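You operate a simulated robot arm through the tools that you are given. There is no shell and no other tool.

You run a simulated robot arm. Do the job below in one go: nothing can be reset, and whatever is moved stays where it is left.

JOB
Park sensors 07, 08 and 09 and raise them fully.
Fine: the levers stay up.

Only the result counts: the job must be done as asked and must still hold three seconds after the hand-in. Knocking over, shifting, dropping, spilling or breaking anything else fails it.

ROBOT AND FRAMES
A 7-joint arm with a two-finger parallel gripper, fixed in place. Base frame: the origin is on the floor under the middle of its stand, x ahead of it, y to its left, z up; the work surface is at about z = 660. Units: mm, rad, N and s.
It reaches about 1247 mm from its shoulder. Its first joint turns from -2.304 to 2.304 rad. Payload 3.91 kg.
Tool frame: the origin (TCP) lies between the finger pads and is the grasp point; the fingertips stand 30 mm ahead of it; z points along the fingers, y is the line along which they close. Largest opening 110 mm; finger width 20, thickness 10; the body of the gripper, 48 by 112 mm, starts 55 mm behind the TCP.
Orientation is that of the tool frame in the base frame, as [roll, pitch, yaw] about the fixed x, y, z axes, in that order (R = Rz(yaw) Ry(pitch) Rx(roll)). With the fingers straight down and closing along the base's y, the tool's x points along the base's -x, its y along +y and its z along -z.

CONTROLS
- The arm moves only by the tool apply_moves. Its argument "rows" is a list of rows, each a list of 7 numbers: the turn, a rotation vector about the tool's x, y, z in degrees, then the shift along the tool's x, y, z in mm, then the closure in counts, from 0 (fully open) to 255 (shut). In form: [[wx, wy, wz, dx, dy, dz, jaw], ...]. A call has 1 to 20 rows; each row is the pose to reach, as a shift and turn from the pose commanded when the call began, along the tool's axes at that moment. A row lasts 0.2 s, in which the tool goes at most 50 mm and 0.15 rad; a call with a longer step from one row to the next is refused whole, and so is a gripper value outside its range. A pose out of reach is approached as far as the arm can. The call stops where the force on the tool passes 60 N (or 10 N more than at its start, if that is more) or the arm is blocked; 0.2 s more then pass. The fingers move at their own pace (about 108 mm/s each) and stop on an object; they squeeze with about 40 N. The grip force told is the motor's: it shows also when the fingers shut on nothing. Time passes only in rows, and 0.2 s behind the last, so rows that repeat a pose let the fingers close. The reply holds the time, the measured pose of the TCP, the force on the tool along the base axes, the opening and the grip force, in the units named above and with some noise, with the torque about the TCP (base axes, N m) and any sound that the robot's microphone picked up.
- Cameras (640 x 400 px; columns grow to the right, rows downward): "scene" is fixed at [49.2, 498.9, 1623]; the picture's right is [0.49, -0.87, 0.00], its down [-0.55, -0.31, -0.77] and it looks along [0.68, 0.38, -0.63] (base axes); focal length 259 px, centre (320, 200). "wrist" rides on the gripper at [72, 17, -103] in the tool frame; the picture's right is [-0.23, 0.97, 0.00], its down [-0.76, -0.18, -0.62] and it looks along [-0.61, -0.14, 0.78] (tool axes); focal length 222 px, centre (320, 200). There is no depth. A picture from a camera that has moved, and an enlarged one, comes with that camera's place and axes in the base frame and with its lens.
- get_image(camera): a new picture of that camera. The clock stands still meanwhile.
- enlarge(camera, box): a new picture of the part [left, top, right, bottom] of that camera's present view, enlarged. The clock stands still meanwhile.
- sign_off(): hands the job in; it is judged then, once.

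Nothing tells you positions but the pictures and the camera data. Unless the task says otherwise, let go and move clear before handing in.

The tools are called as a command line: name --pt "numbers of a row" for each row, then --argument value for the rest, lists and objects as JSON in quotes. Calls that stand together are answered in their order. apply_moves: Moves the arm, as the interface text tells. Its arguments: {"type":"object","properties":{"rows":{"type":"array","items":{"type":"array","items":{"type":"number"}}}},"required":["rows"]} The other tools are called the same way: get_image (camera) takes a picture; enlarge (camera, box) takes an enlarged picture of a part of a camera's view; sign_off () hands the job in.

At the start:

```text
time: 0.0
ee_pos: [391.9, 533.0, 1422.4]
tool_rot: [-3.141, -0.002, -3.141]
ft_force: [0.6, 0.0, -0.3]
ft_torque: [-0.01, -0.02, -0.02]
gripper_width: 109.8
grip_force: 0.1
```

scene: 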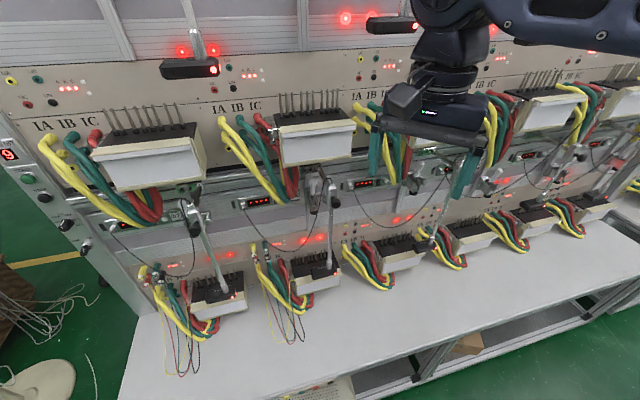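
wrist: 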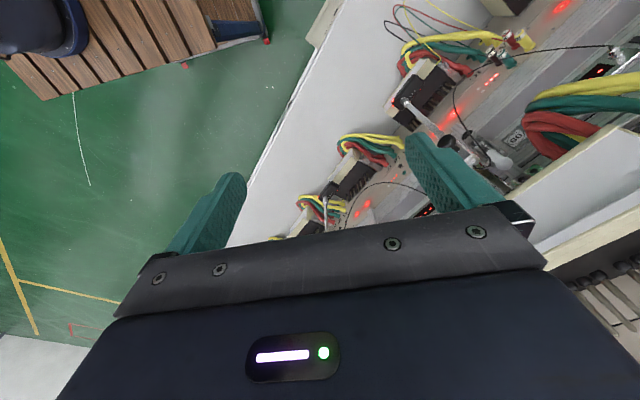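

I see a test bench with two rows of meters/relays and lever-like sensor rods hanging in front of the lower row. I'll enlarge parts of the scene to find the labels and levers first.

enlarge --camera "scene" --box '[100, 150, 260, 250]'

enlarge --camera "scene" --box '[230, 150, 390, 250]'

enlarge --camera "scene" --box '[370, 140, 530, 240]'

enlarge --camera "scene" --box '[480, 110, 640, 210]'

enlarge --camera "wrist" --box '[380, 0, 640, 200]'

enlarge --camera "scene" --box '[130, 0, 450, 200]'

```text
4.00 times, centred on (180, 200) of scene
camera zoom: at [49.2, 498.9, 1623.0], right [0.49, -0.87, 0.0], down [-0.55, -0.31, -0.77], along [0.68, 0.38, -0.63], focal length 1035 px, centre (880, 200)
```

zoom: 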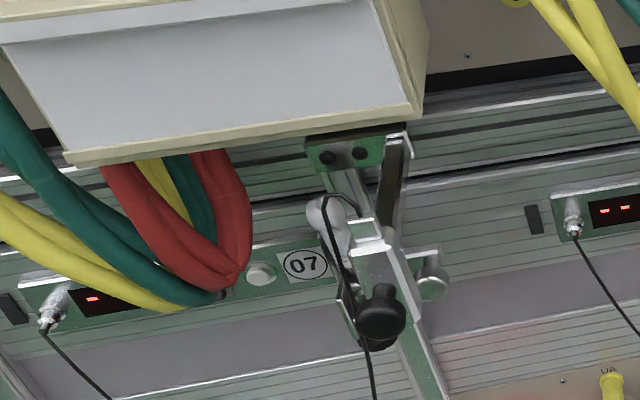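

```text
4.00 times, centred on (310, 200) of scene
camera zoom: at [49.2, 498.9, 1623.0], right [0.49, -0.87, 0.0], down [-0.55, -0.31, -0.77], along [0.68, 0.38, -0.63], focal length 1035 px, centre (360, 200)
```

zoom: 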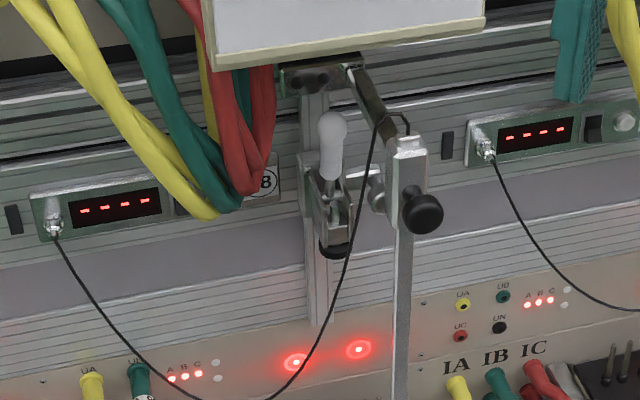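

```text
4.00 times, centred on (450, 190) of scene
camera zoom: at [49.2, 498.9, 1623.0], right [0.49, -0.87, 0.0], down [-0.55, -0.31, -0.77], along [0.68, 0.38, -0.63], focal length 1035 px, centre (-200, 240)
```

zoom: 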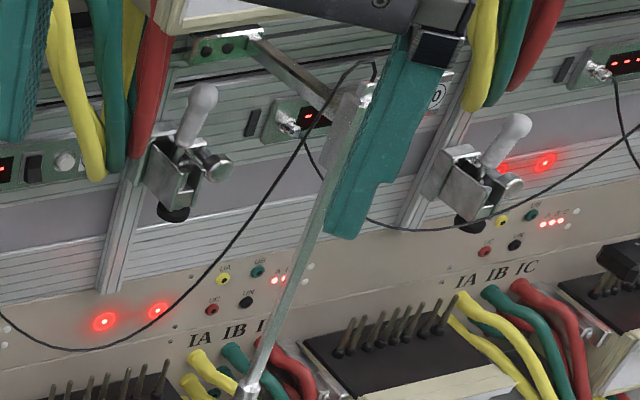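

```text
4.00 times, centred on (560, 160) of scene
camera zoom: at [49.2, 498.9, 1623.0], right [0.49, -0.87, 0.0], down [-0.55, -0.31, -0.77], along [0.68, 0.38, -0.63], focal length 1035 px, centre (-640, 360)
```

zoom: 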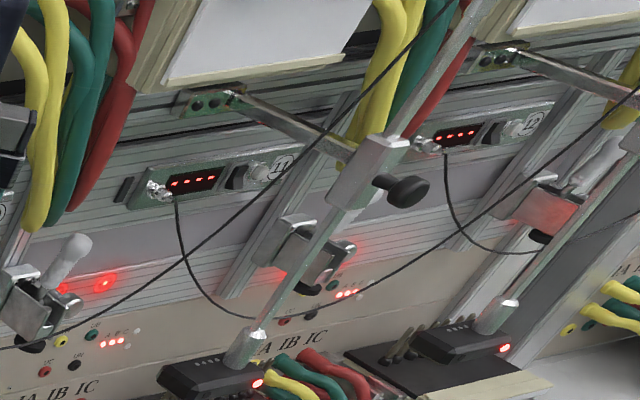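

```text
2.00 times, centred on (510, 100) of wrist
camera zoom: at [319.4, 550.7, 1525.6], right [0.23, 0.97, 0.0], down [0.76, -0.18, 0.62], along [0.61, -0.14, -0.78], focal length 444 px, centre (-60, 400)
```

zoom: 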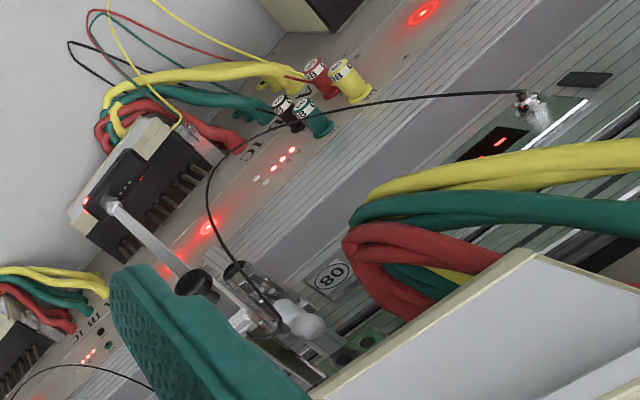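

```text
2.00 times, centred on (290, 100) of scene
camera zoom: at [49.2, 498.9, 1623.0], right [0.49, -0.87, 0.0], down [-0.55, -0.31, -0.77], along [0.68, 0.38, -0.63], focal length 517 px, centre (380, 400)
```

zoom: 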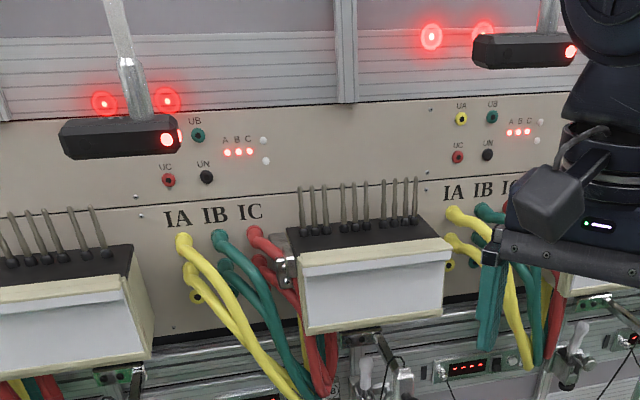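

The labels 07, 08 and further ones are on the lower row; each has a hinged arm carrying a sliding block with a black knob and a rod with a sensor head. I'll look closer at every lower station and at the already-parked-looking ones for reference.

enlarge --camera "scene" --box '[130, 170, 290, 350]'

enlarge --camera "scene" --box '[250, 160, 400, 320]'

enlarge --camera "scene" --box '[380, 140, 520, 280]'

enlarge --camera "scene" --box '[500, 80, 640, 250]'

enlarge --camera "scene" --box '[140, 160, 220, 220]'

enlarge --camera "scene" --box '[290, 155, 350, 210]'

```text
2.22 times, centred on (210, 260) of scene
camera zoom: at [49.2, 498.9, 1623.0], right [0.49, -0.87, 0.0], down [-0.55, -0.31, -0.77], along [0.68, 0.38, -0.63], focal length 575 px, centre (564, 67)
```

zoom: 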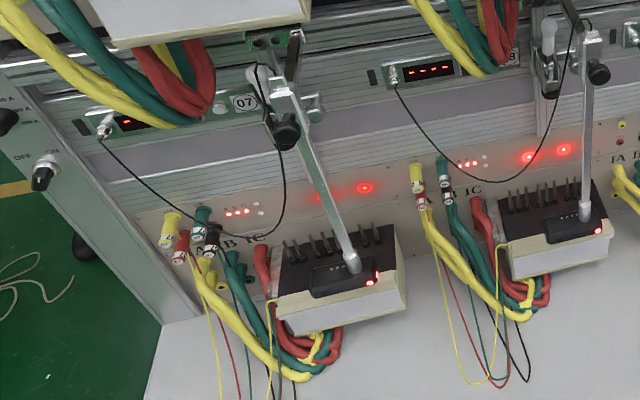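

```text
2.50 times, centred on (325, 240) of scene
camera zoom: at [49.2, 498.9, 1623.0], right [0.49, -0.87, 0.0], down [-0.55, -0.31, -0.77], along [0.68, 0.38, -0.63], focal length 647 px, centre (308, 100)
```

zoom: 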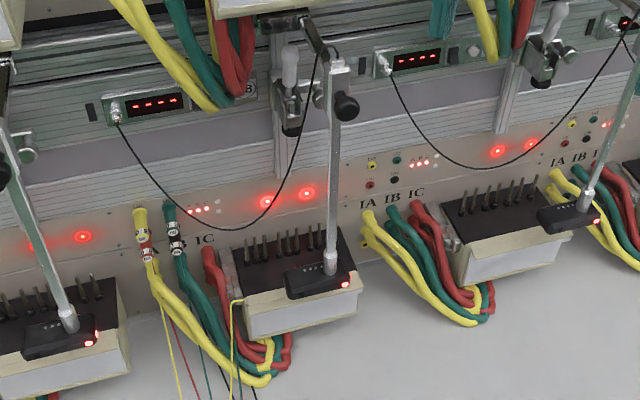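

```text
2.86 times, centred on (450, 210) of scene
camera zoom: at [49.2, 498.9, 1623.0], right [0.49, -0.87, 0.0], down [-0.55, -0.31, -0.77], along [0.68, 0.38, -0.63], focal length 739 px, centre (-51, 171)
```

zoom: 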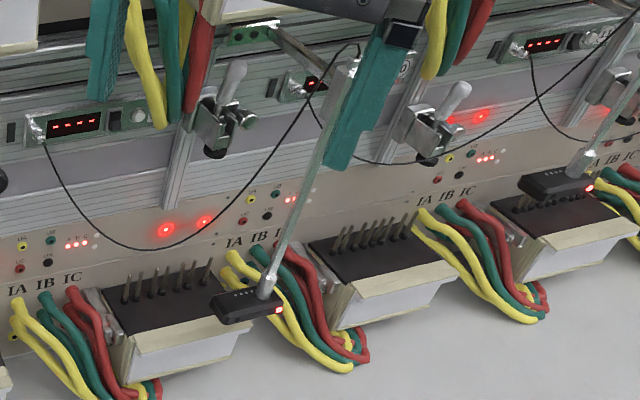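

```text
2.35 times, centred on (570, 165) of scene
camera zoom: at [49.2, 498.9, 1623.0], right [0.49, -0.87, 0.0], down [-0.55, -0.31, -0.77], along [0.68, 0.38, -0.63], focal length 609 px, centre (-268, 282)
```

zoom: 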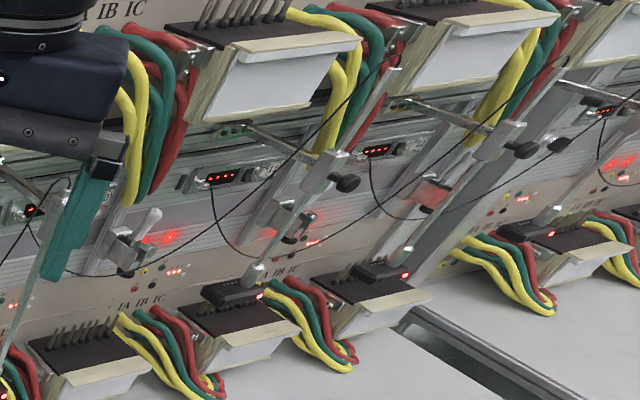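

```text
6.67 times, centred on (180, 190) of scene
camera zoom: at [49.2, 498.9, 1623.0], right [0.49, -0.87, 0.0], down [-0.55, -0.31, -0.77], along [0.68, 0.38, -0.63], focal length 1724 px, centre (1253, 267)
```

zoom: 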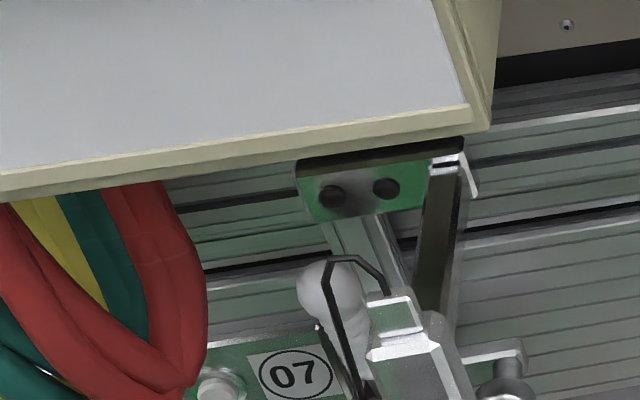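

```text
7.27 times, centred on (320, 182) of scene
camera zoom: at [49.2, 498.9, 1623.0], right [0.49, -0.87, 0.0], down [-0.55, -0.31, -0.77], along [0.68, 0.38, -0.63], focal length 1881 px, centre (320, 327)
```

zoom: 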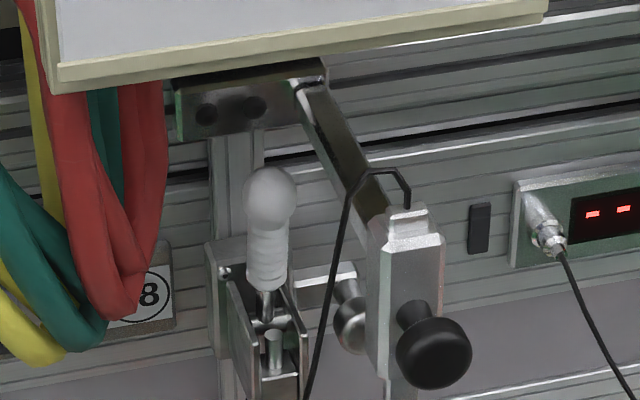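

Lower stations run left to right 07, 08, 09, 10…, along a panel turned about 45° from the base axes; knob 08 triangulates to about (503, 709, 1207). I'll turn the gripper to face the panel so that the wrist camera gives a frontal second view.

apply_moves --pt "0 0 -7.5 0 0 0 0" --pt "0 0 -15 0 0 0 0" --pt "0 0 -22.5 0 0 0 0" --pt "0 0 -30 0 0 0 0" --pt "0 0 -37.5 0 0 0 0" --pt "0 0 -45 0 0 0 0"

```text
time: 1.4
ee_pos: [392.2, 535.1, 1422.6]
tool_rot: [-3.141, 0.0, -2.357]
ft_force: [0.7, 0.1, 0.4]
ft_torque: [0.0, -0.02, 0.04]
gripper_width: 110.3
grip_force: 0.0
```

The gripper now faces the panel straight down. Next I tilt it toward the panel and back off a bit, then look.

apply_moves --pt "0 -8 0 25 0 0 0" --pt "0 -16 0 50 0 0 0" --pt "0 -24 0 75 0 0 0" --pt "0 -32 0 100 0 0 0" --pt "0 -40 0 125 0 0 0"

get_image --camera "wrist"

get_image --camera "scene"

```text
time: 2.6
ee_pos: [302.6, 445.9, 1421.6]
tool_rot: [3.141, 0.697, -2.357]
ft_force: [1.3, 1.3, -0.7]
ft_torque: [-0.02, 0.02, -0.02]
gripper_width: 110.1
grip_force: 0.1
```

```text
taken
camera wrist: at [204.4, 372.5, 1454.5], right [-0.57, 0.81, 0.15], down [0.25, 0.0, 0.97], along [0.78, 0.58, -0.21], focal length 222 px, centre (320, 200)
```

wrist: 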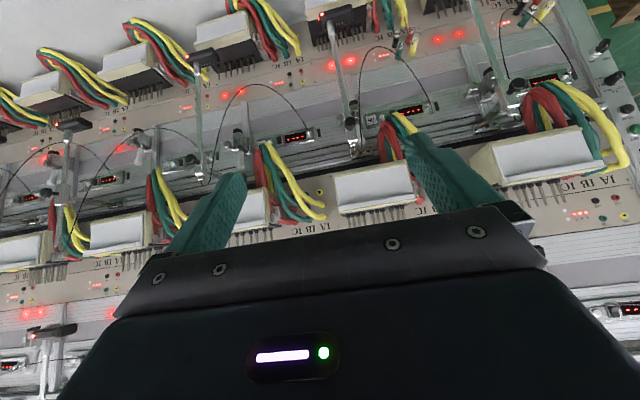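

```text
taken
```

scene: 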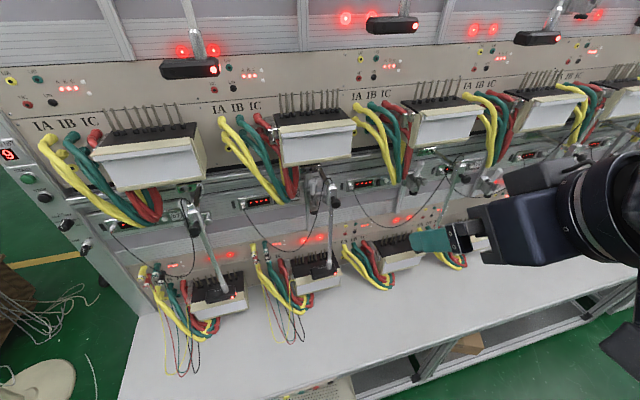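

The wrist view (upside-down) now shows the whole row, with 07 at right, 08 in the middle. I'll enlarge pieces of both views.

enlarge --camera "wrist" --box '[440, 0, 640, 125]'

enlarge --camera "wrist" --box '[270, 0, 470, 180]'

enlarge --camera "wrist" --box '[120, 20, 320, 200]'

enlarge --camera "wrist" --box '[0, 70, 180, 240]'

enlarge --camera "wrist" --box '[0, 280, 130, 400]'

enlarge --camera "scene" --box '[370, 130, 500, 230]'

enlarge --camera "scene" --box '[360, 0, 640, 120]'

```text
3.20 times, centred on (540, 62) of wrist
camera zoom: at [204.4, 372.5, 1454.5], right [-0.57, 0.81, 0.15], down [0.25, 0.0, 0.97], along [0.78, 0.58, -0.21], focal length 711 px, centre (-384, 640)
```

zoom: 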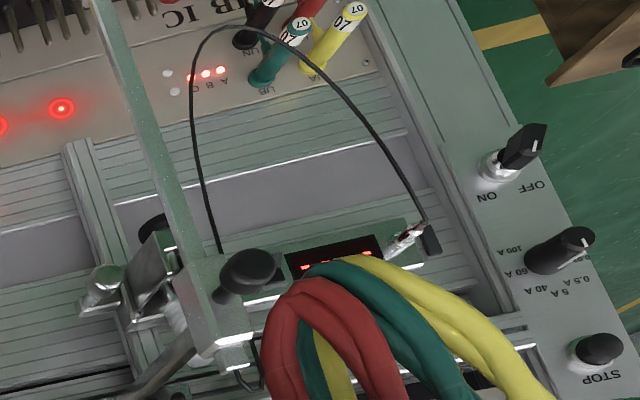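

```text
2.22 times, centred on (370, 90) of wrist
camera zoom: at [204.4, 372.5, 1454.5], right [-0.57, 0.81, 0.15], down [0.25, 0.0, 0.97], along [0.78, 0.58, -0.21], focal length 494 px, centre (209, 444)
```

zoom: 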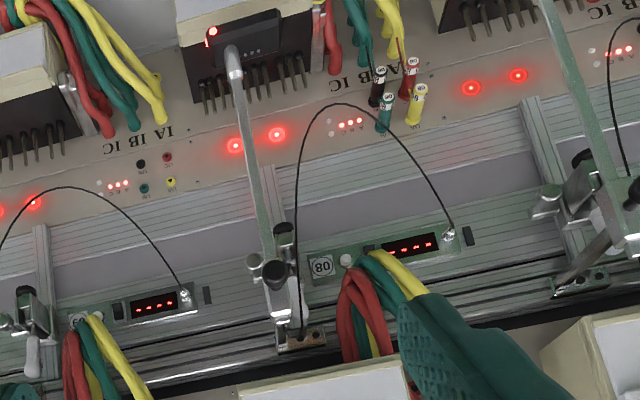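

```text
2.22 times, centred on (220, 110) of wrist
camera zoom: at [204.4, 372.5, 1454.5], right [-0.57, 0.81, 0.15], down [0.25, 0.0, 0.97], along [0.78, 0.58, -0.21], focal length 494 px, centre (542, 400)
```

zoom: 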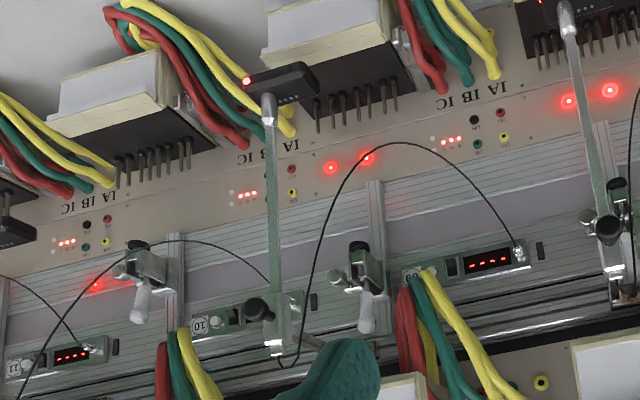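

```text
2.35 times, centred on (90, 155) of wrist
camera zoom: at [204.4, 372.5, 1454.5], right [-0.57, 0.81, 0.15], down [0.25, 0.0, 0.97], along [0.78, 0.58, -0.21], focal length 523 px, centre (861, 306)
```

zoom: 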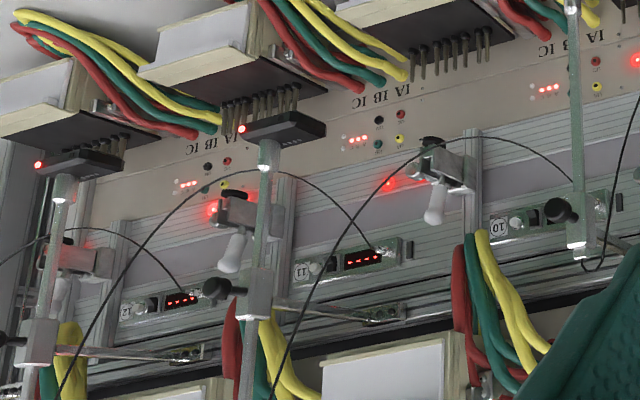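

```text
3.33 times, centred on (65, 340) of wrist
camera zoom: at [204.4, 372.5, 1454.5], right [-0.57, 0.81, 0.15], down [0.25, 0.0, 0.97], along [0.78, 0.58, -0.21], focal length 740 px, centre (1170, -267)
```

zoom: 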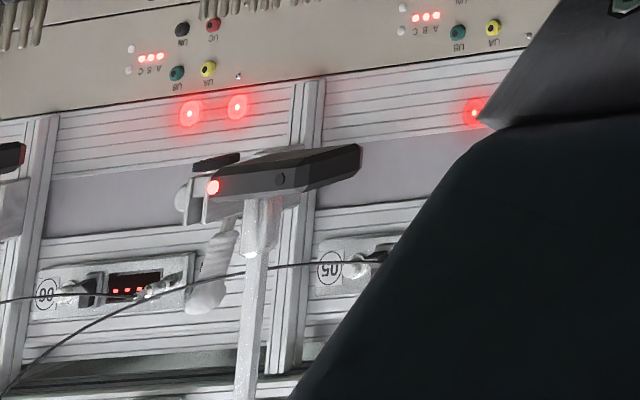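

```text
4.00 times, centred on (435, 180) of scene
camera zoom: at [49.2, 498.9, 1623.0], right [0.49, -0.87, 0.0], down [-0.55, -0.31, -0.77], along [0.68, 0.38, -0.63], focal length 1035 px, centre (-140, 280)
```

zoom: 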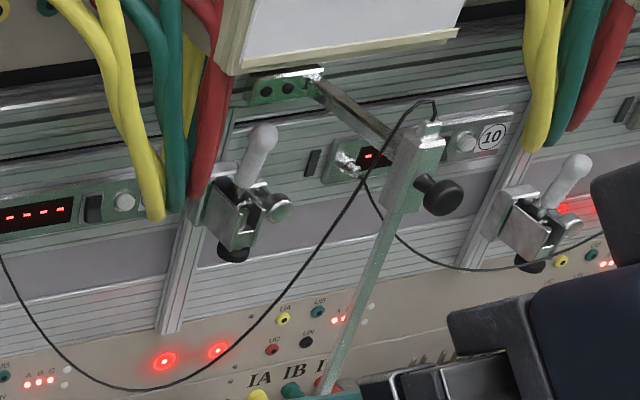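

```text
2.29 times, centred on (500, 60) of scene
camera zoom: at [49.2, 498.9, 1623.0], right [0.49, -0.87, 0.0], down [-0.55, -0.31, -0.77], along [0.68, 0.38, -0.63], focal length 591 px, centre (-91, 520)
```

zoom: 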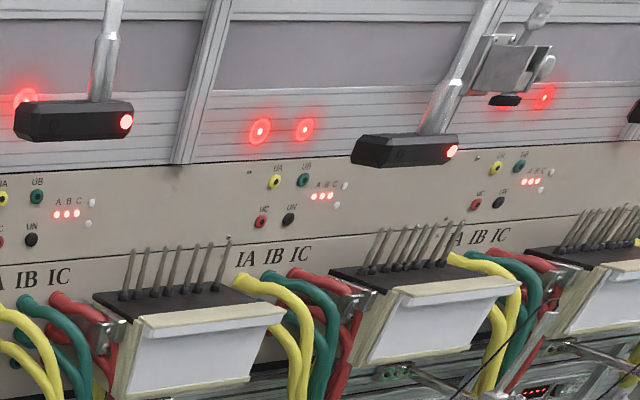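

The stations line up as meters roughly 325 mm apart. Sensors 07–09 hang low over their meters, while 10–12 seem shifted to the right of their meters and raised, so they look parked. I'll bring the wrist camera closer to 08 to see how the bracket and rod are mounted.

apply_moves --pt "0 0 0 0 0 45 0" --pt "0 0 0 0 0 90 0" --pt "0 0 0 0 0 135 0" --pt "0 0 0 0 0 180 0" --pt "0 0 0 0 0 220 0"

get_image --camera "wrist"

enlarge --camera "scene" --box '[500, 80, 700, 240]'

get_image --camera "scene"

```text
time: 3.8
ee_pos: [404.8, 548.5, 1258.6]
tool_rot: [3.141, 0.699, -2.355]
ft_force: [-0.2, 0.4, 0.4]
ft_torque: [-0.03, -0.02, -0.02]
gripper_width: 109.9
grip_force: 0.1
```

```text
taken
camera wrist: at [306.8, 474.2, 1290.4], right [-0.57, 0.81, 0.15], down [0.25, 0.0, 0.97], along [0.78, 0.59, -0.21], focal length 222 px, centre (320, 200)
```

wrist: 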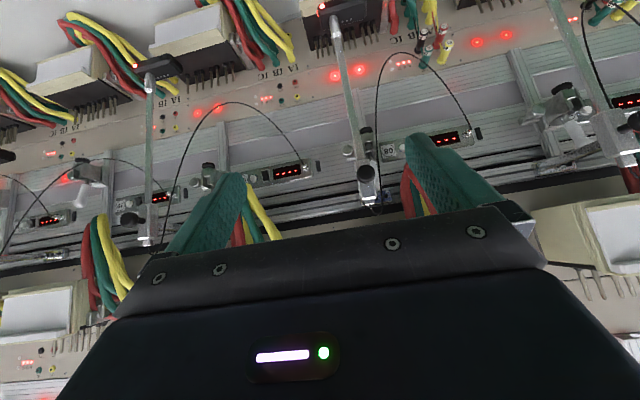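

```text
refused: 700 is not a number from 0 to 640
```

```text
taken
```

scene: 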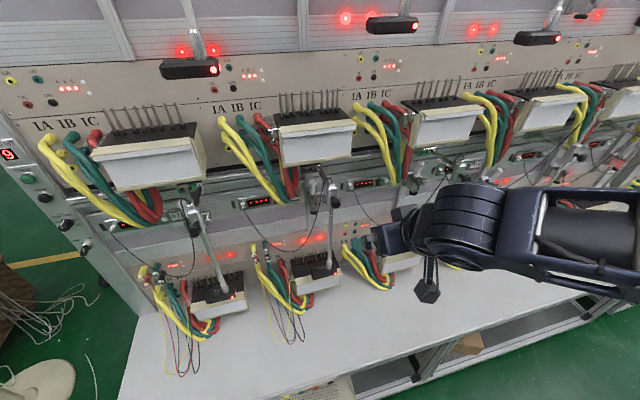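

enlarge --camera "wrist" --box '[330, 130, 410, 210]'

enlarge --camera "wrist" --box '[290, 0, 490, 220]'

enlarge --camera "wrist" --box '[510, 50, 640, 170]'

enlarge --camera "wrist" --box '[90, 40, 290, 260]'

enlarge --camera "wrist" --box '[0, 140, 150, 280]'

enlarge --camera "scene" --box '[520, 80, 640, 200]'

```text
5.00 times, centred on (370, 170) of wrist
camera zoom: at [306.8, 474.2, 1290.4], right [-0.57, 0.81, 0.15], down [0.25, 0.0, 0.97], along [0.78, 0.59, -0.21], focal length 1111 px, centre (70, 350)
```

zoom: 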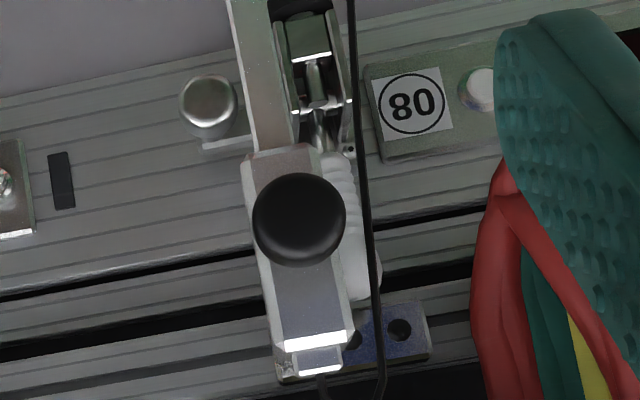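

```text
1.82 times, centred on (390, 110) of wrist
camera zoom: at [306.8, 474.2, 1290.4], right [-0.57, 0.81, 0.15], down [0.25, 0.0, 0.97], along [0.78, 0.59, -0.21], focal length 404 px, centre (193, 364)
```

zoom: 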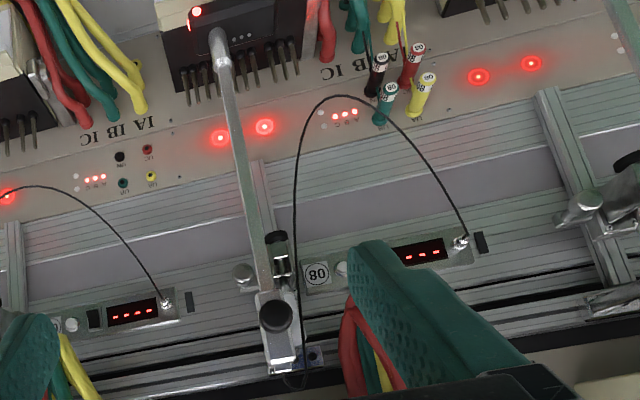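

```text
3.33 times, centred on (575, 110) of wrist
camera zoom: at [306.8, 474.2, 1290.4], right [-0.57, 0.81, 0.15], down [0.25, 0.0, 0.97], along [0.78, 0.59, -0.21], focal length 740 px, centre (-530, 500)
```

zoom: 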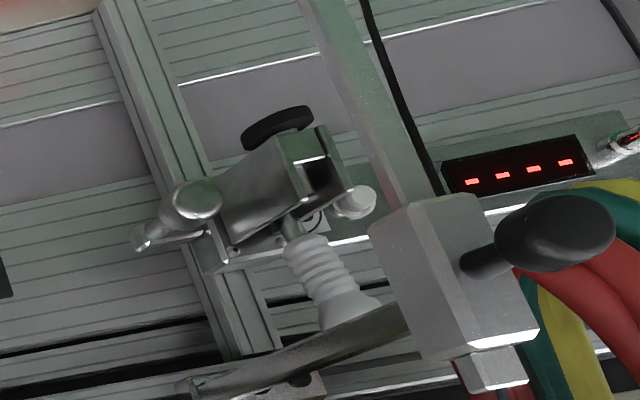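

```text
1.82 times, centred on (190, 150) of wrist
camera zoom: at [306.8, 474.2, 1290.4], right [-0.57, 0.81, 0.15], down [0.25, 0.0, 0.97], along [0.78, 0.59, -0.21], focal length 404 px, centre (556, 291)
```

zoom: 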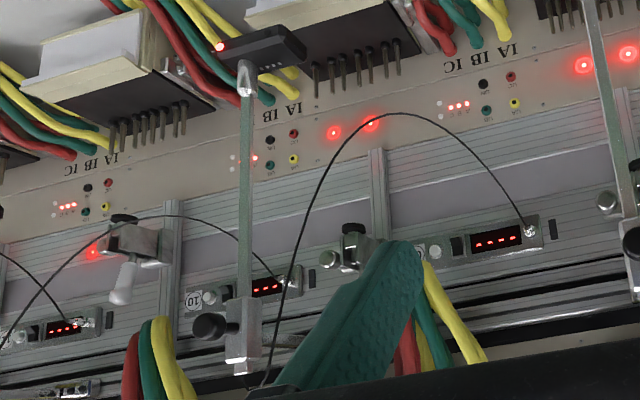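

```text
2.86 times, centred on (75, 210) of wrist
camera zoom: at [306.8, 474.2, 1290.4], right [-0.57, 0.81, 0.15], down [0.25, 0.0, 0.97], along [0.78, 0.59, -0.21], focal length 635 px, centre (1020, 171)
```

zoom: 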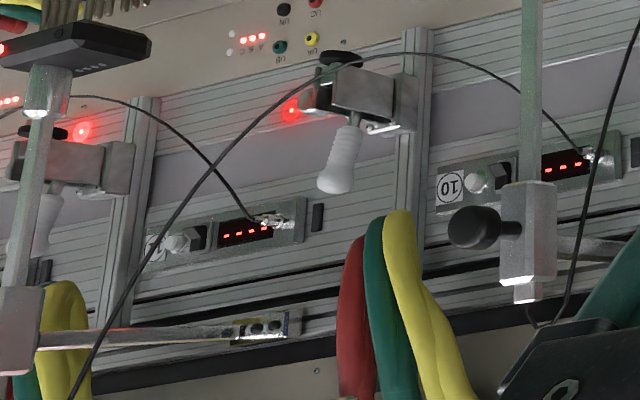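

```text
3.33 times, centred on (580, 140) of scene
camera zoom: at [49.2, 498.9, 1623.0], right [0.49, -0.87, 0.0], down [-0.55, -0.31, -0.77], along [0.68, 0.38, -0.63], focal length 862 px, centre (-547, 400)
```

zoom: 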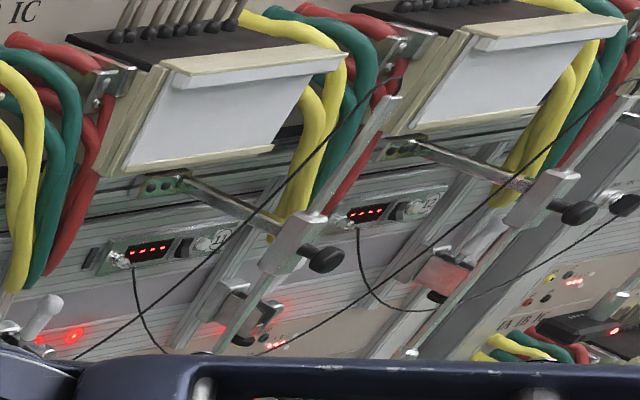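

Sensors 10–12 are parked: slid right along the rail, next to the neighbouring cables, and raised about 115 mm. By triangulation the rods stand at 07 ≈ (292, 961), 08 ≈ (524, 730) and 09 ≈ (793, 460). I'll level the gripper at rod height in front of 08, well clear, then check.

apply_moves --pt "0 -6.25 0 17.2 5.5 27.7 0" --pt "0 -12.5 0 34.5 11 55.4 0" --pt "0 -18.75 0 51.7 16.6 83.1 0" --pt "0 -25 0 69 22.1 110.9 0" --pt "0 -31.25 0 86.2 27.6 138.6 0" --pt "0 -37.5 0 103.4 33.2 166.3 0" --pt "0 -43.75 0 120.7 38.7 194 0" --pt "0 -50 0 137.9 44.2 221.7 0"

get_image --camera "wrist"

get_image --camera "scene"

```text
time: 5.6
ee_pos: [398.9, 602.0, 997.9]
tool_rot: [0.496, 1.568, 1.283]
ft_force: [-0.3, -0.1, 0.1]
ft_torque: [-0.02, 0.03, -0.03]
gripper_width: 109.9
grip_force: 0.0
```

```text
taken
camera wrist: at [314.2, 541.3, 924.4], right [-0.69, 0.69, 0.23], down [-0.31, -0.57, 0.76], along [0.65, 0.45, 0.61], focal length 222 px, centre (320, 200)
```

wrist: 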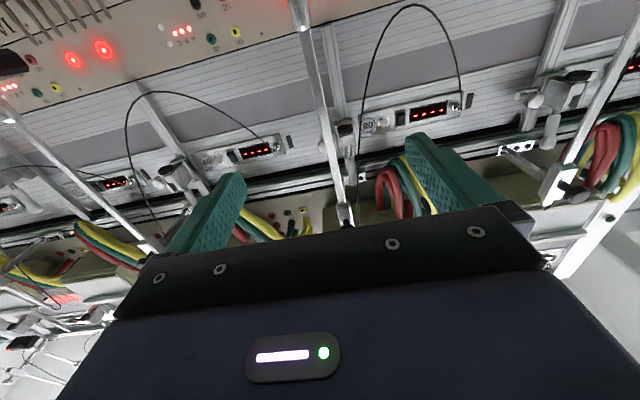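

```text
taken
```

scene: 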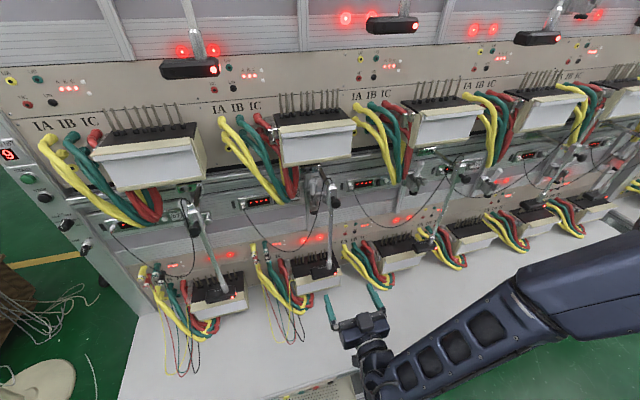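

The gripper is level at z ≈ 998, in front of rod 08. I'll zoom the wrist view to measure the rod's lateral offset before closing in.

enlarge --camera "wrist" --box '[270, 0, 400, 240]'

enlarge --camera "scene" --box '[290, 150, 410, 340]'

```text
1.67 times, centred on (335, 120) of wrist
camera zoom: at [314.2, 541.3, 924.4], right [-0.69, 0.69, 0.23], down [-0.31, -0.57, 0.76], along [0.65, 0.45, 0.61], focal length 370 px, centre (295, 333)
```

zoom: 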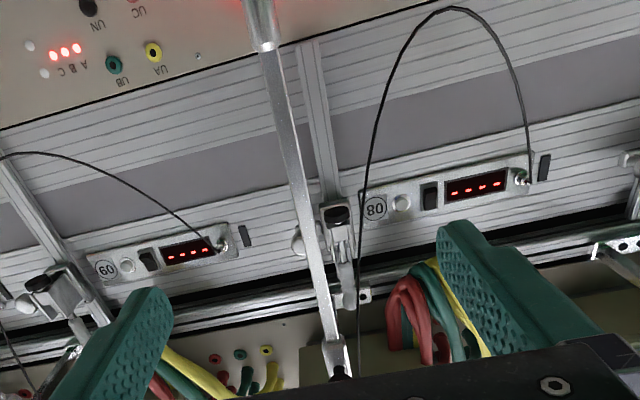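

```text
2.11 times, centred on (350, 245) of scene
camera zoom: at [49.2, 498.9, 1623.0], right [0.49, -0.87, 0.0], down [-0.55, -0.31, -0.77], along [0.68, 0.38, -0.63], focal length 544 px, centre (257, 105)
```

zoom: 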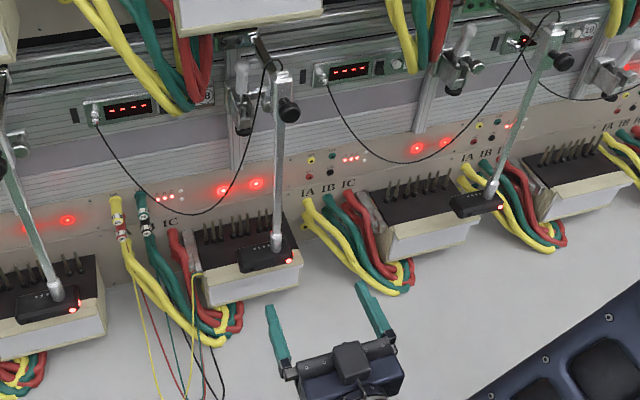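

Rod 08 is about 180 mm ahead and nearly centred between the fingers. I'll advance with open jaws so the rod lies a little ahead of the grasp point.

apply_moves --pt "0 0 0 0 -1.5 40 0" --pt "0 0 0 0 -1.5 80 0" --pt "0 0 0 0 -1.5 120 0" --pt "0 0 0 0 -1.5 150 0" --pt "0 0 0 0 -1.5 165 0"

get_image --camera "wrist"

enlarge --camera "scene" --box '[270, 160, 390, 310]'

```text
time: 6.8
ee_pos: [517.8, 721.1, 994.0]
tool_rot: [-2.943, 1.571, -2.155]
ft_force: [0.1, 0.9, 0.0]
ft_torque: [-0.02, 0.0, 0.01]
gripper_width: 109.8
grip_force: 0.2
```

```text
taken
camera wrist: at [432.1, 659.4, 922.2], right [-0.69, 0.69, 0.23], down [-0.31, -0.57, 0.76], along [0.65, 0.45, 0.61], focal length 222 px, centre (320, 200)
```

wrist: 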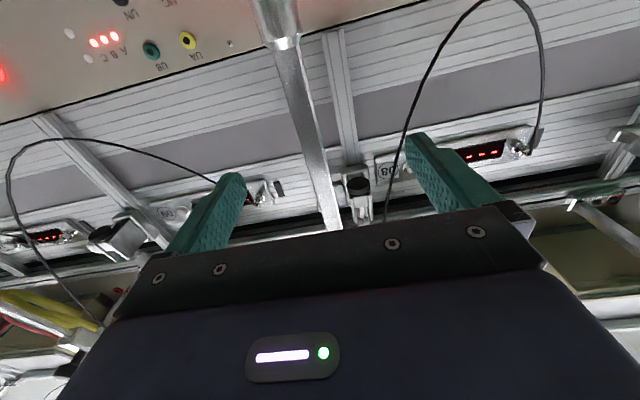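

```text
2.67 times, centred on (330, 235) of scene
camera zoom: at [49.2, 498.9, 1623.0], right [0.49, -0.87, 0.0], down [-0.55, -0.31, -0.77], along [0.68, 0.38, -0.63], focal length 690 px, centre (293, 107)
```

zoom: 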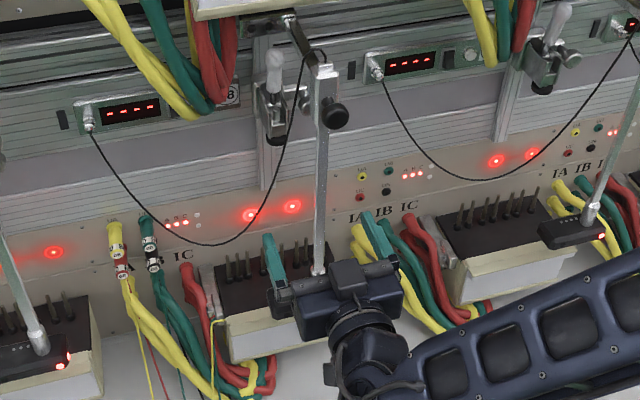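

The rod sits right between the fingers at the grasp point. I'll close on it now.

apply_moves --pt "0 0 0 0 0 0 128" --pt "0 0 0 0 0 0 200" --pt "0 0 0 0 0 0 255" --pt "0 0 0 0 0 0 255" --pt "0 0 0 0 0 0 255"

get_image --camera "wrist"

```text
time: 8.0
ee_pos: [517.8, 720.9, 995.1]
tool_rot: [-2.537, 1.57, -1.752]
ft_force: [0.3, 2.4, -0.7]
ft_torque: [0.04, -0.08, 0.0]
gripper_width: 9.5
grip_force: 44.7
```

```text
taken
camera wrist: at [432.2, 659.2, 922.0], right [-0.69, 0.69, 0.23], down [-0.31, -0.57, 0.76], along [0.65, 0.45, 0.61], focal length 222 px, centre (320, 200)
```

wrist: 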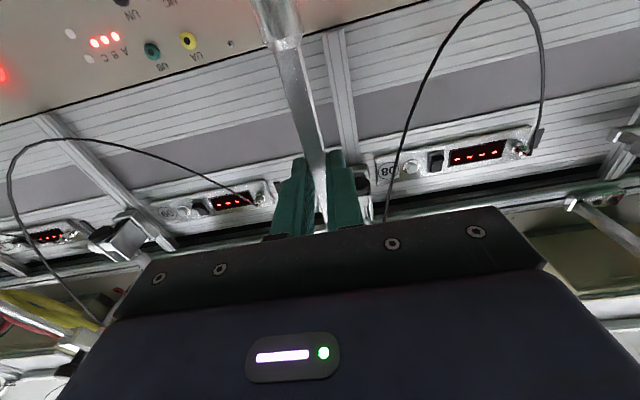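

The rod (about 9.5 mm) is gripped. I'll try a small lift first and read the force.

apply_moves --pt "0 0 0 -5 0 0 255" --pt "0 0 0 -10 0 0 255" --pt "0 0 0 -15 0 0 255" --pt "0 0 0 -20 0 0 255"

enlarge --camera "scene" --box '[270, 160, 390, 310]'

```text
time: 9.0
ee_pos: [518.8, 719.3, 1014.4]
tool_rot: [1.027, 1.57, 1.807]
ft_force: [26.8, 20.8, -4.9]
ft_torque: [-0.19, 0.22, -0.08]
gripper_width: 9.8
grip_force: 45.2
```

```text
2.67 times, centred on (330, 235) of scene
camera zoom: at [49.2, 498.9, 1623.0], right [0.49, -0.87, 0.0], down [-0.55, -0.31, -0.77], along [0.68, 0.38, -0.63], focal length 690 px, centre (293, 107)
```

zoom: 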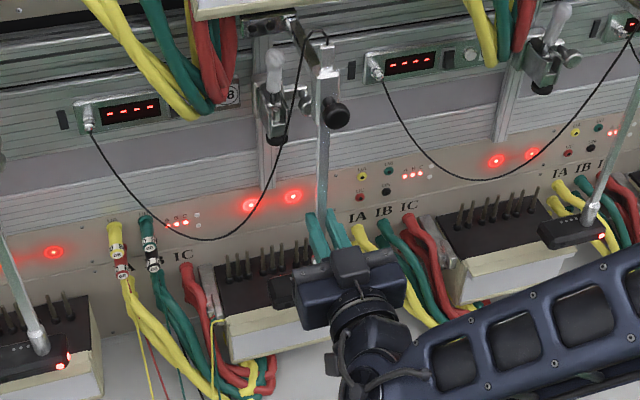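

The rod slides up in its block with almost no vertical force, though there is a 34 N sideways bind, probably from a millimetre of path error. I'll ease in by a millimetre toward the panel while lifting a bit more.

apply_moves --pt "0 0 0 0 0 0.7 255" --pt "0 0 0 -7 0 1 255" --pt "0 0 0 -14 0 1 255" --pt "0 0 0 -21 0 1 255" --pt "0 0 0 -28 0 1 255"

```text
time: 10.2
ee_pos: [518.0, 719.2, 1044.5]
tool_rot: [1.987, 1.57, 2.773]
ft_force: [22.5, 26.9, -4.4]
ft_torque: [-0.1, 0.11, 0.05]
gripper_width: 9.4
grip_force: 45.1
```

There is still about 35 N pulling toward the panel, so the rod seems to lean about 2° inward as it rises. I'll ease in another 0.8 mm to relieve the bind before sliding.

apply_moves --pt "0 0 0 0 0 0.4 255" --pt "0 0 0 0 0 0.8 255"

enlarge --camera "scene" --box '[270, 140, 390, 290]'

enlarge --camera "wrist" --box '[200, 0, 440, 240]'

```text
time: 10.8
ee_pos: [519.0, 718.7, 1043.4]
tool_rot: [0.309, 1.57, 1.096]
ft_force: [12.4, 9.4, -2.7]
ft_torque: [0.69, -0.68, -0.09]
gripper_width: 9.6
grip_force: 44.8
```

```text
2.67 times, centred on (330, 215) of scene
camera zoom: at [49.2, 498.9, 1623.0], right [0.49, -0.87, 0.0], down [-0.55, -0.31, -0.77], along [0.68, 0.38, -0.63], focal length 690 px, centre (293, 160)
```

zoom: 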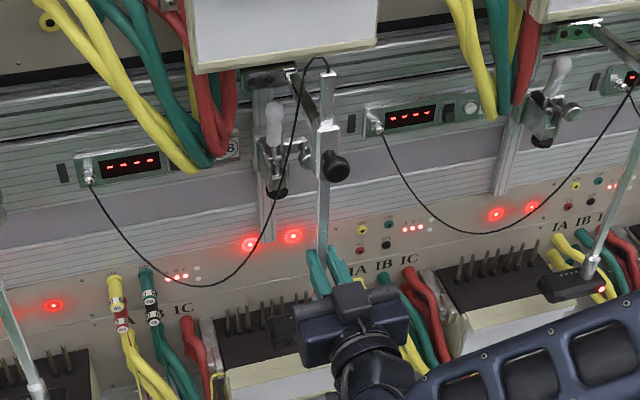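

```text
1.67 times, centred on (320, 120) of wrist
camera zoom: at [432.8, 658.1, 970.2], right [-0.69, 0.69, 0.23], down [-0.31, -0.57, 0.76], along [0.65, 0.45, 0.61], focal length 370 px, centre (320, 333)
```

zoom: 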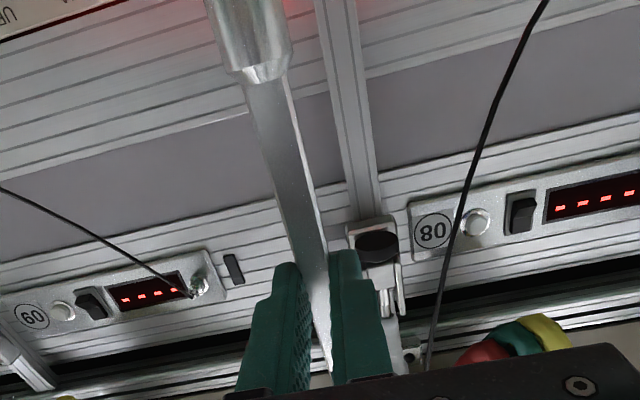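

Rod 08 is up about 48 mm and holding in the grip. Now I'll try sliding a short way to the right along the rail to see whether the carriage moves freely.

apply_moves --pt "0 0 0 0 -3 0.3 255" --pt "0 0 0 0 -6 0.3 255" --pt "0 0 0 0 -9 0.3 255" --pt "0 0 0 0 -12 0.3 255" --pt "0 0 0 0 -15 0.3 255"

enlarge --camera "scene" --box '[270, 140, 390, 290]'

```text
time: 12.0
ee_pos: [529.0, 708.7, 1045.2]
tool_rot: [-3.026, 1.569, -2.24]
ft_force: [-7.6, -3.1, -5.8]
ft_torque: [-0.34, 0.31, 0.01]
gripper_width: 9.8
grip_force: 44.6
```

```text
2.67 times, centred on (330, 215) of scene
camera zoom: at [49.2, 498.9, 1623.0], right [0.49, -0.87, 0.0], down [-0.55, -0.31, -0.77], along [0.68, 0.38, -0.63], focal length 690 px, centre (293, 160)
```

zoom: 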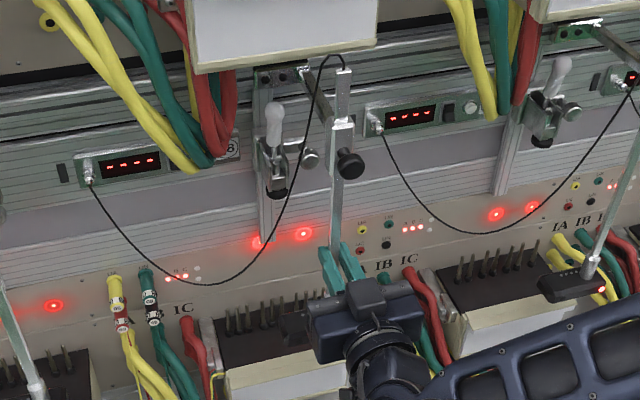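

The carriage slides easily with little force. I'll continue right another 60 mm and check that the bracket itself travels.

apply_moves --pt "0 0 0 0 -8 0 255" --pt "0 0 0 0 -16 0 255" --pt "0 0 0 0 -24 0 255" --pt "0 0 0 0 -32 0 255" --pt "0 0 0 0 -40 0 255" --pt "0 0 0 0 -50 0 255" --pt "0 0 0 0 -60 0 255"

enlarge --camera "scene" --box '[270, 140, 390, 290]'

get_image --camera "wrist"

```text
time: 13.6
ee_pos: [570.2, 666.1, 1044.2]
tool_rot: [-1.178, 1.571, -0.394]
ft_force: [-16.2, -19.0, -2.7]
ft_torque: [-0.68, 0.66, -0.09]
gripper_width: 10.0
grip_force: 44.4
```

```text
2.67 times, centred on (330, 215) of scene
camera zoom: at [49.2, 498.9, 1623.0], right [0.49, -0.87, 0.0], down [-0.55, -0.31, -0.77], along [0.68, 0.38, -0.63], focal length 690 px, centre (293, 160)
```

zoom: 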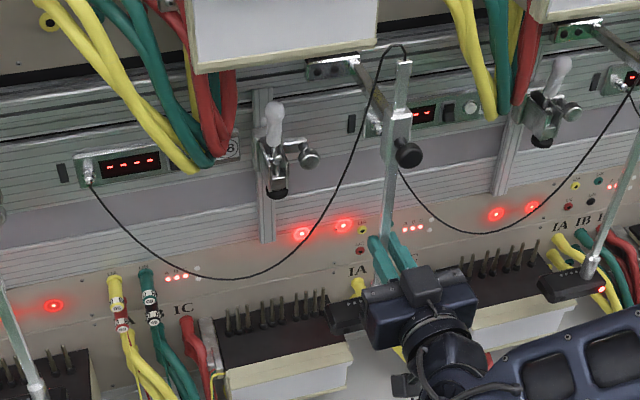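

```text
taken
camera wrist: at [485.6, 605.5, 971.1], right [-0.69, 0.69, 0.23], down [-0.32, -0.57, 0.76], along [0.65, 0.45, 0.61], focal length 222 px, centre (320, 200)
```

wrist: 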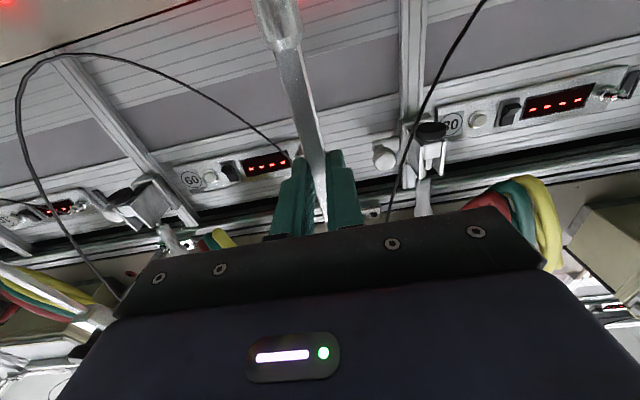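

The whole bracket travels along the rail, so parking means sliding right. I'll relieve the slight bind and continue in small steps toward the expected park spot (s ≈ −6), watching for the stop.

apply_moves --pt "0 0 0 0 -6 -0.5 255" --pt "0 0 0 0 -12 -0.6 255" --pt "0 0 0 0 -18 -0.7 255" --pt "0 0 0 0 -24 -0.8 255" --pt "0 0 0 0 -30 -0.8 255" --pt "0 0 0 0 -36 -0.9 255" --pt "0 0 0 0 -42 -0.9 255"

enlarge --camera "scene" --box '[290, 140, 430, 290]'

```text
time: 15.2
ee_pos: [602.0, 635.6, 1043.7]
tool_rot: [-2.927, 1.569, -2.143]
ft_force: [13.8, 18.2, 2.0]
ft_torque: [0.14, -0.16, 0.07]
gripper_width: 9.6
grip_force: 44.8
```

```text
2.67 times, centred on (360, 215) of scene
camera zoom: at [49.2, 498.9, 1623.0], right [0.49, -0.87, 0.0], down [-0.55, -0.31, -0.77], along [0.68, 0.38, -0.63], focal length 690 px, centre (213, 160)
```

zoom: 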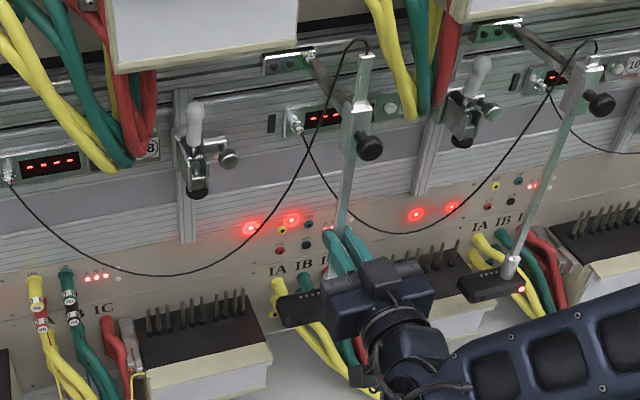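

No stop yet at s ≈ −24. I'll continue in smaller steps.

apply_moves --pt "0 0 0 0 -4 0.4 255" --pt "0 0 0 0 -8 0.4 255" --pt "0 0 0 0 -12 0.4 255" --pt "0 0 0 0 -16 0.4 255" --pt "0 0 0 0 -20 0.4 255"

enlarge --camera "scene" --box '[310, 120, 430, 220]'

get_image --camera "wrist"

```text
time: 16.2
ee_pos: [604.7, 632.3, 1045.1]
tool_rot: [1.805, 1.569, 2.604]
ft_force: [8.4, 25.2, -2.5]
ft_torque: [-0.67, 0.32, 0.12]
gripper_width: 9.6
grip_force: 45.1
stopped in row 4: the force on the tool passed its limit at 64 N (the readings are from after the stop); the commanded pose is now the measured one
```

```text
4.00 times, centred on (370, 170) of scene
camera zoom: at [49.2, 498.9, 1623.0], right [0.49, -0.87, 0.0], down [-0.55, -0.31, -0.77], along [0.68, 0.38, -0.63], focal length 1035 px, centre (120, 320)
```

zoom: 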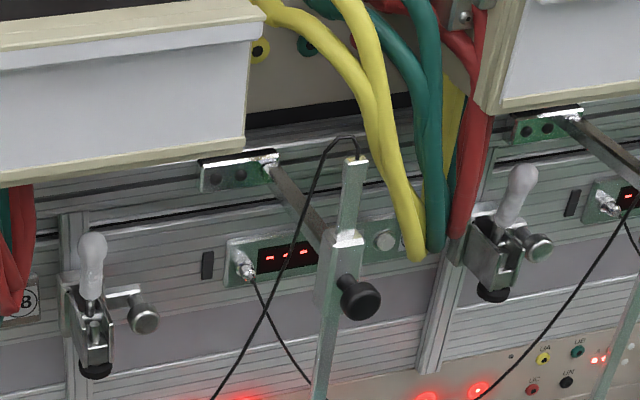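

```text
taken
camera wrist: at [519.9, 570.5, 971.7], right [-0.7, 0.68, 0.23], down [-0.31, -0.57, 0.76], along [0.65, 0.46, 0.61], focal length 222 px, centre (320, 200)
```

wrist: 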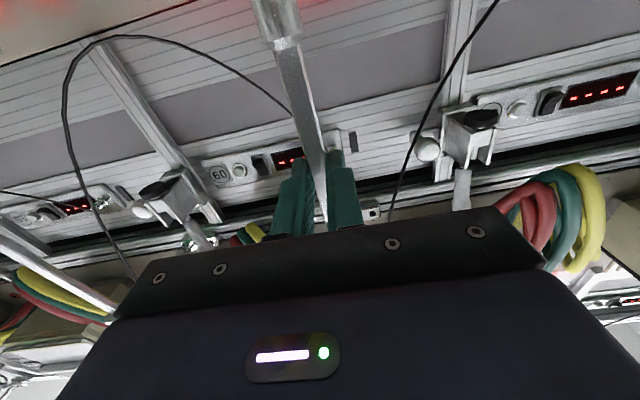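

The slide hit its stop at s ≈ −20. That matches the two-station offset to parked sensor 10 (pitch ≈ 350 mm), so 08 is parked. Now I raise its rod the rest of the way to its upper stop in small steps.

apply_moves --pt "0 0 0 -3 0 0.5 255" --pt "0 0 0 -9 0 0.7 255" --pt "0 0 0 -15 0 0.9 255" --pt "0 0 0 -21 0 1.1 255" --pt "0 0 0 -27 0 1.3 255" --pt "0 0 0 -33 0 1.5 255"

enlarge --camera "scene" --box '[310, 100, 430, 260]'

```text
time: 17.6
ee_pos: [603.7, 632.5, 1079.0]
tool_rot: [2.627, 1.568, -2.857]
ft_force: [-24.1, 5.1, -5.9]
ft_torque: [-0.65, 0.55, 0.38]
gripper_width: 9.4
grip_force: 45.0
```

```text
2.50 times, centred on (370, 180) of scene
camera zoom: at [49.2, 498.9, 1623.0], right [0.49, -0.87, 0.0], down [-0.55, -0.31, -0.77], along [0.68, 0.38, -0.63], focal length 647 px, centre (195, 250)
```

zoom: 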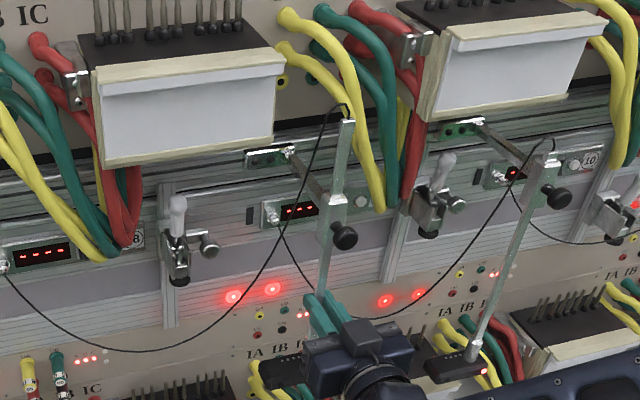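

08 is now up about 82 mm with low vertical force. I'll continue upward until the stop.

apply_moves --pt "0 0 0 -5 0.2 0 255" --pt "0 0 0 -10 0.2 0 255" --pt "0 0 0 -15 0.2 0.1 255" --pt "0 0 0 -20 0.2 0.2 255" --pt "0 0 0 -25 0.2 0.3 255" --pt "0 0 0 -30 0.2 0.4 255" --pt "0 0 0 -35 0.2 0.5 255" --pt "0 0 0 -40 0.2 0.6 255"

enlarge --camera "scene" --box '[310, 100, 430, 260]'

```text
time: 19.4
ee_pos: [604.2, 631.2, 1119.3]
tool_rot: [1.773, 1.569, 2.571]
ft_force: [-32.9, -13.7, -6.2]
ft_torque: [0.03, -0.2, 0.26]
gripper_width: 9.8
grip_force: 45.3
```

```text
2.50 times, centred on (370, 180) of scene
camera zoom: at [49.2, 498.9, 1623.0], right [0.49, -0.87, 0.0], down [-0.55, -0.31, -0.77], along [0.68, 0.38, -0.63], focal length 647 px, centre (195, 250)
```

zoom: 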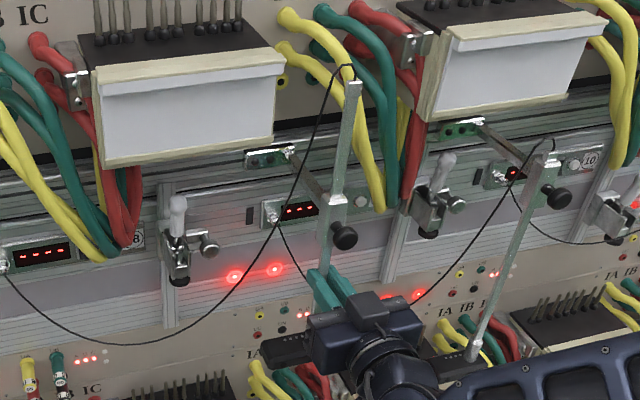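

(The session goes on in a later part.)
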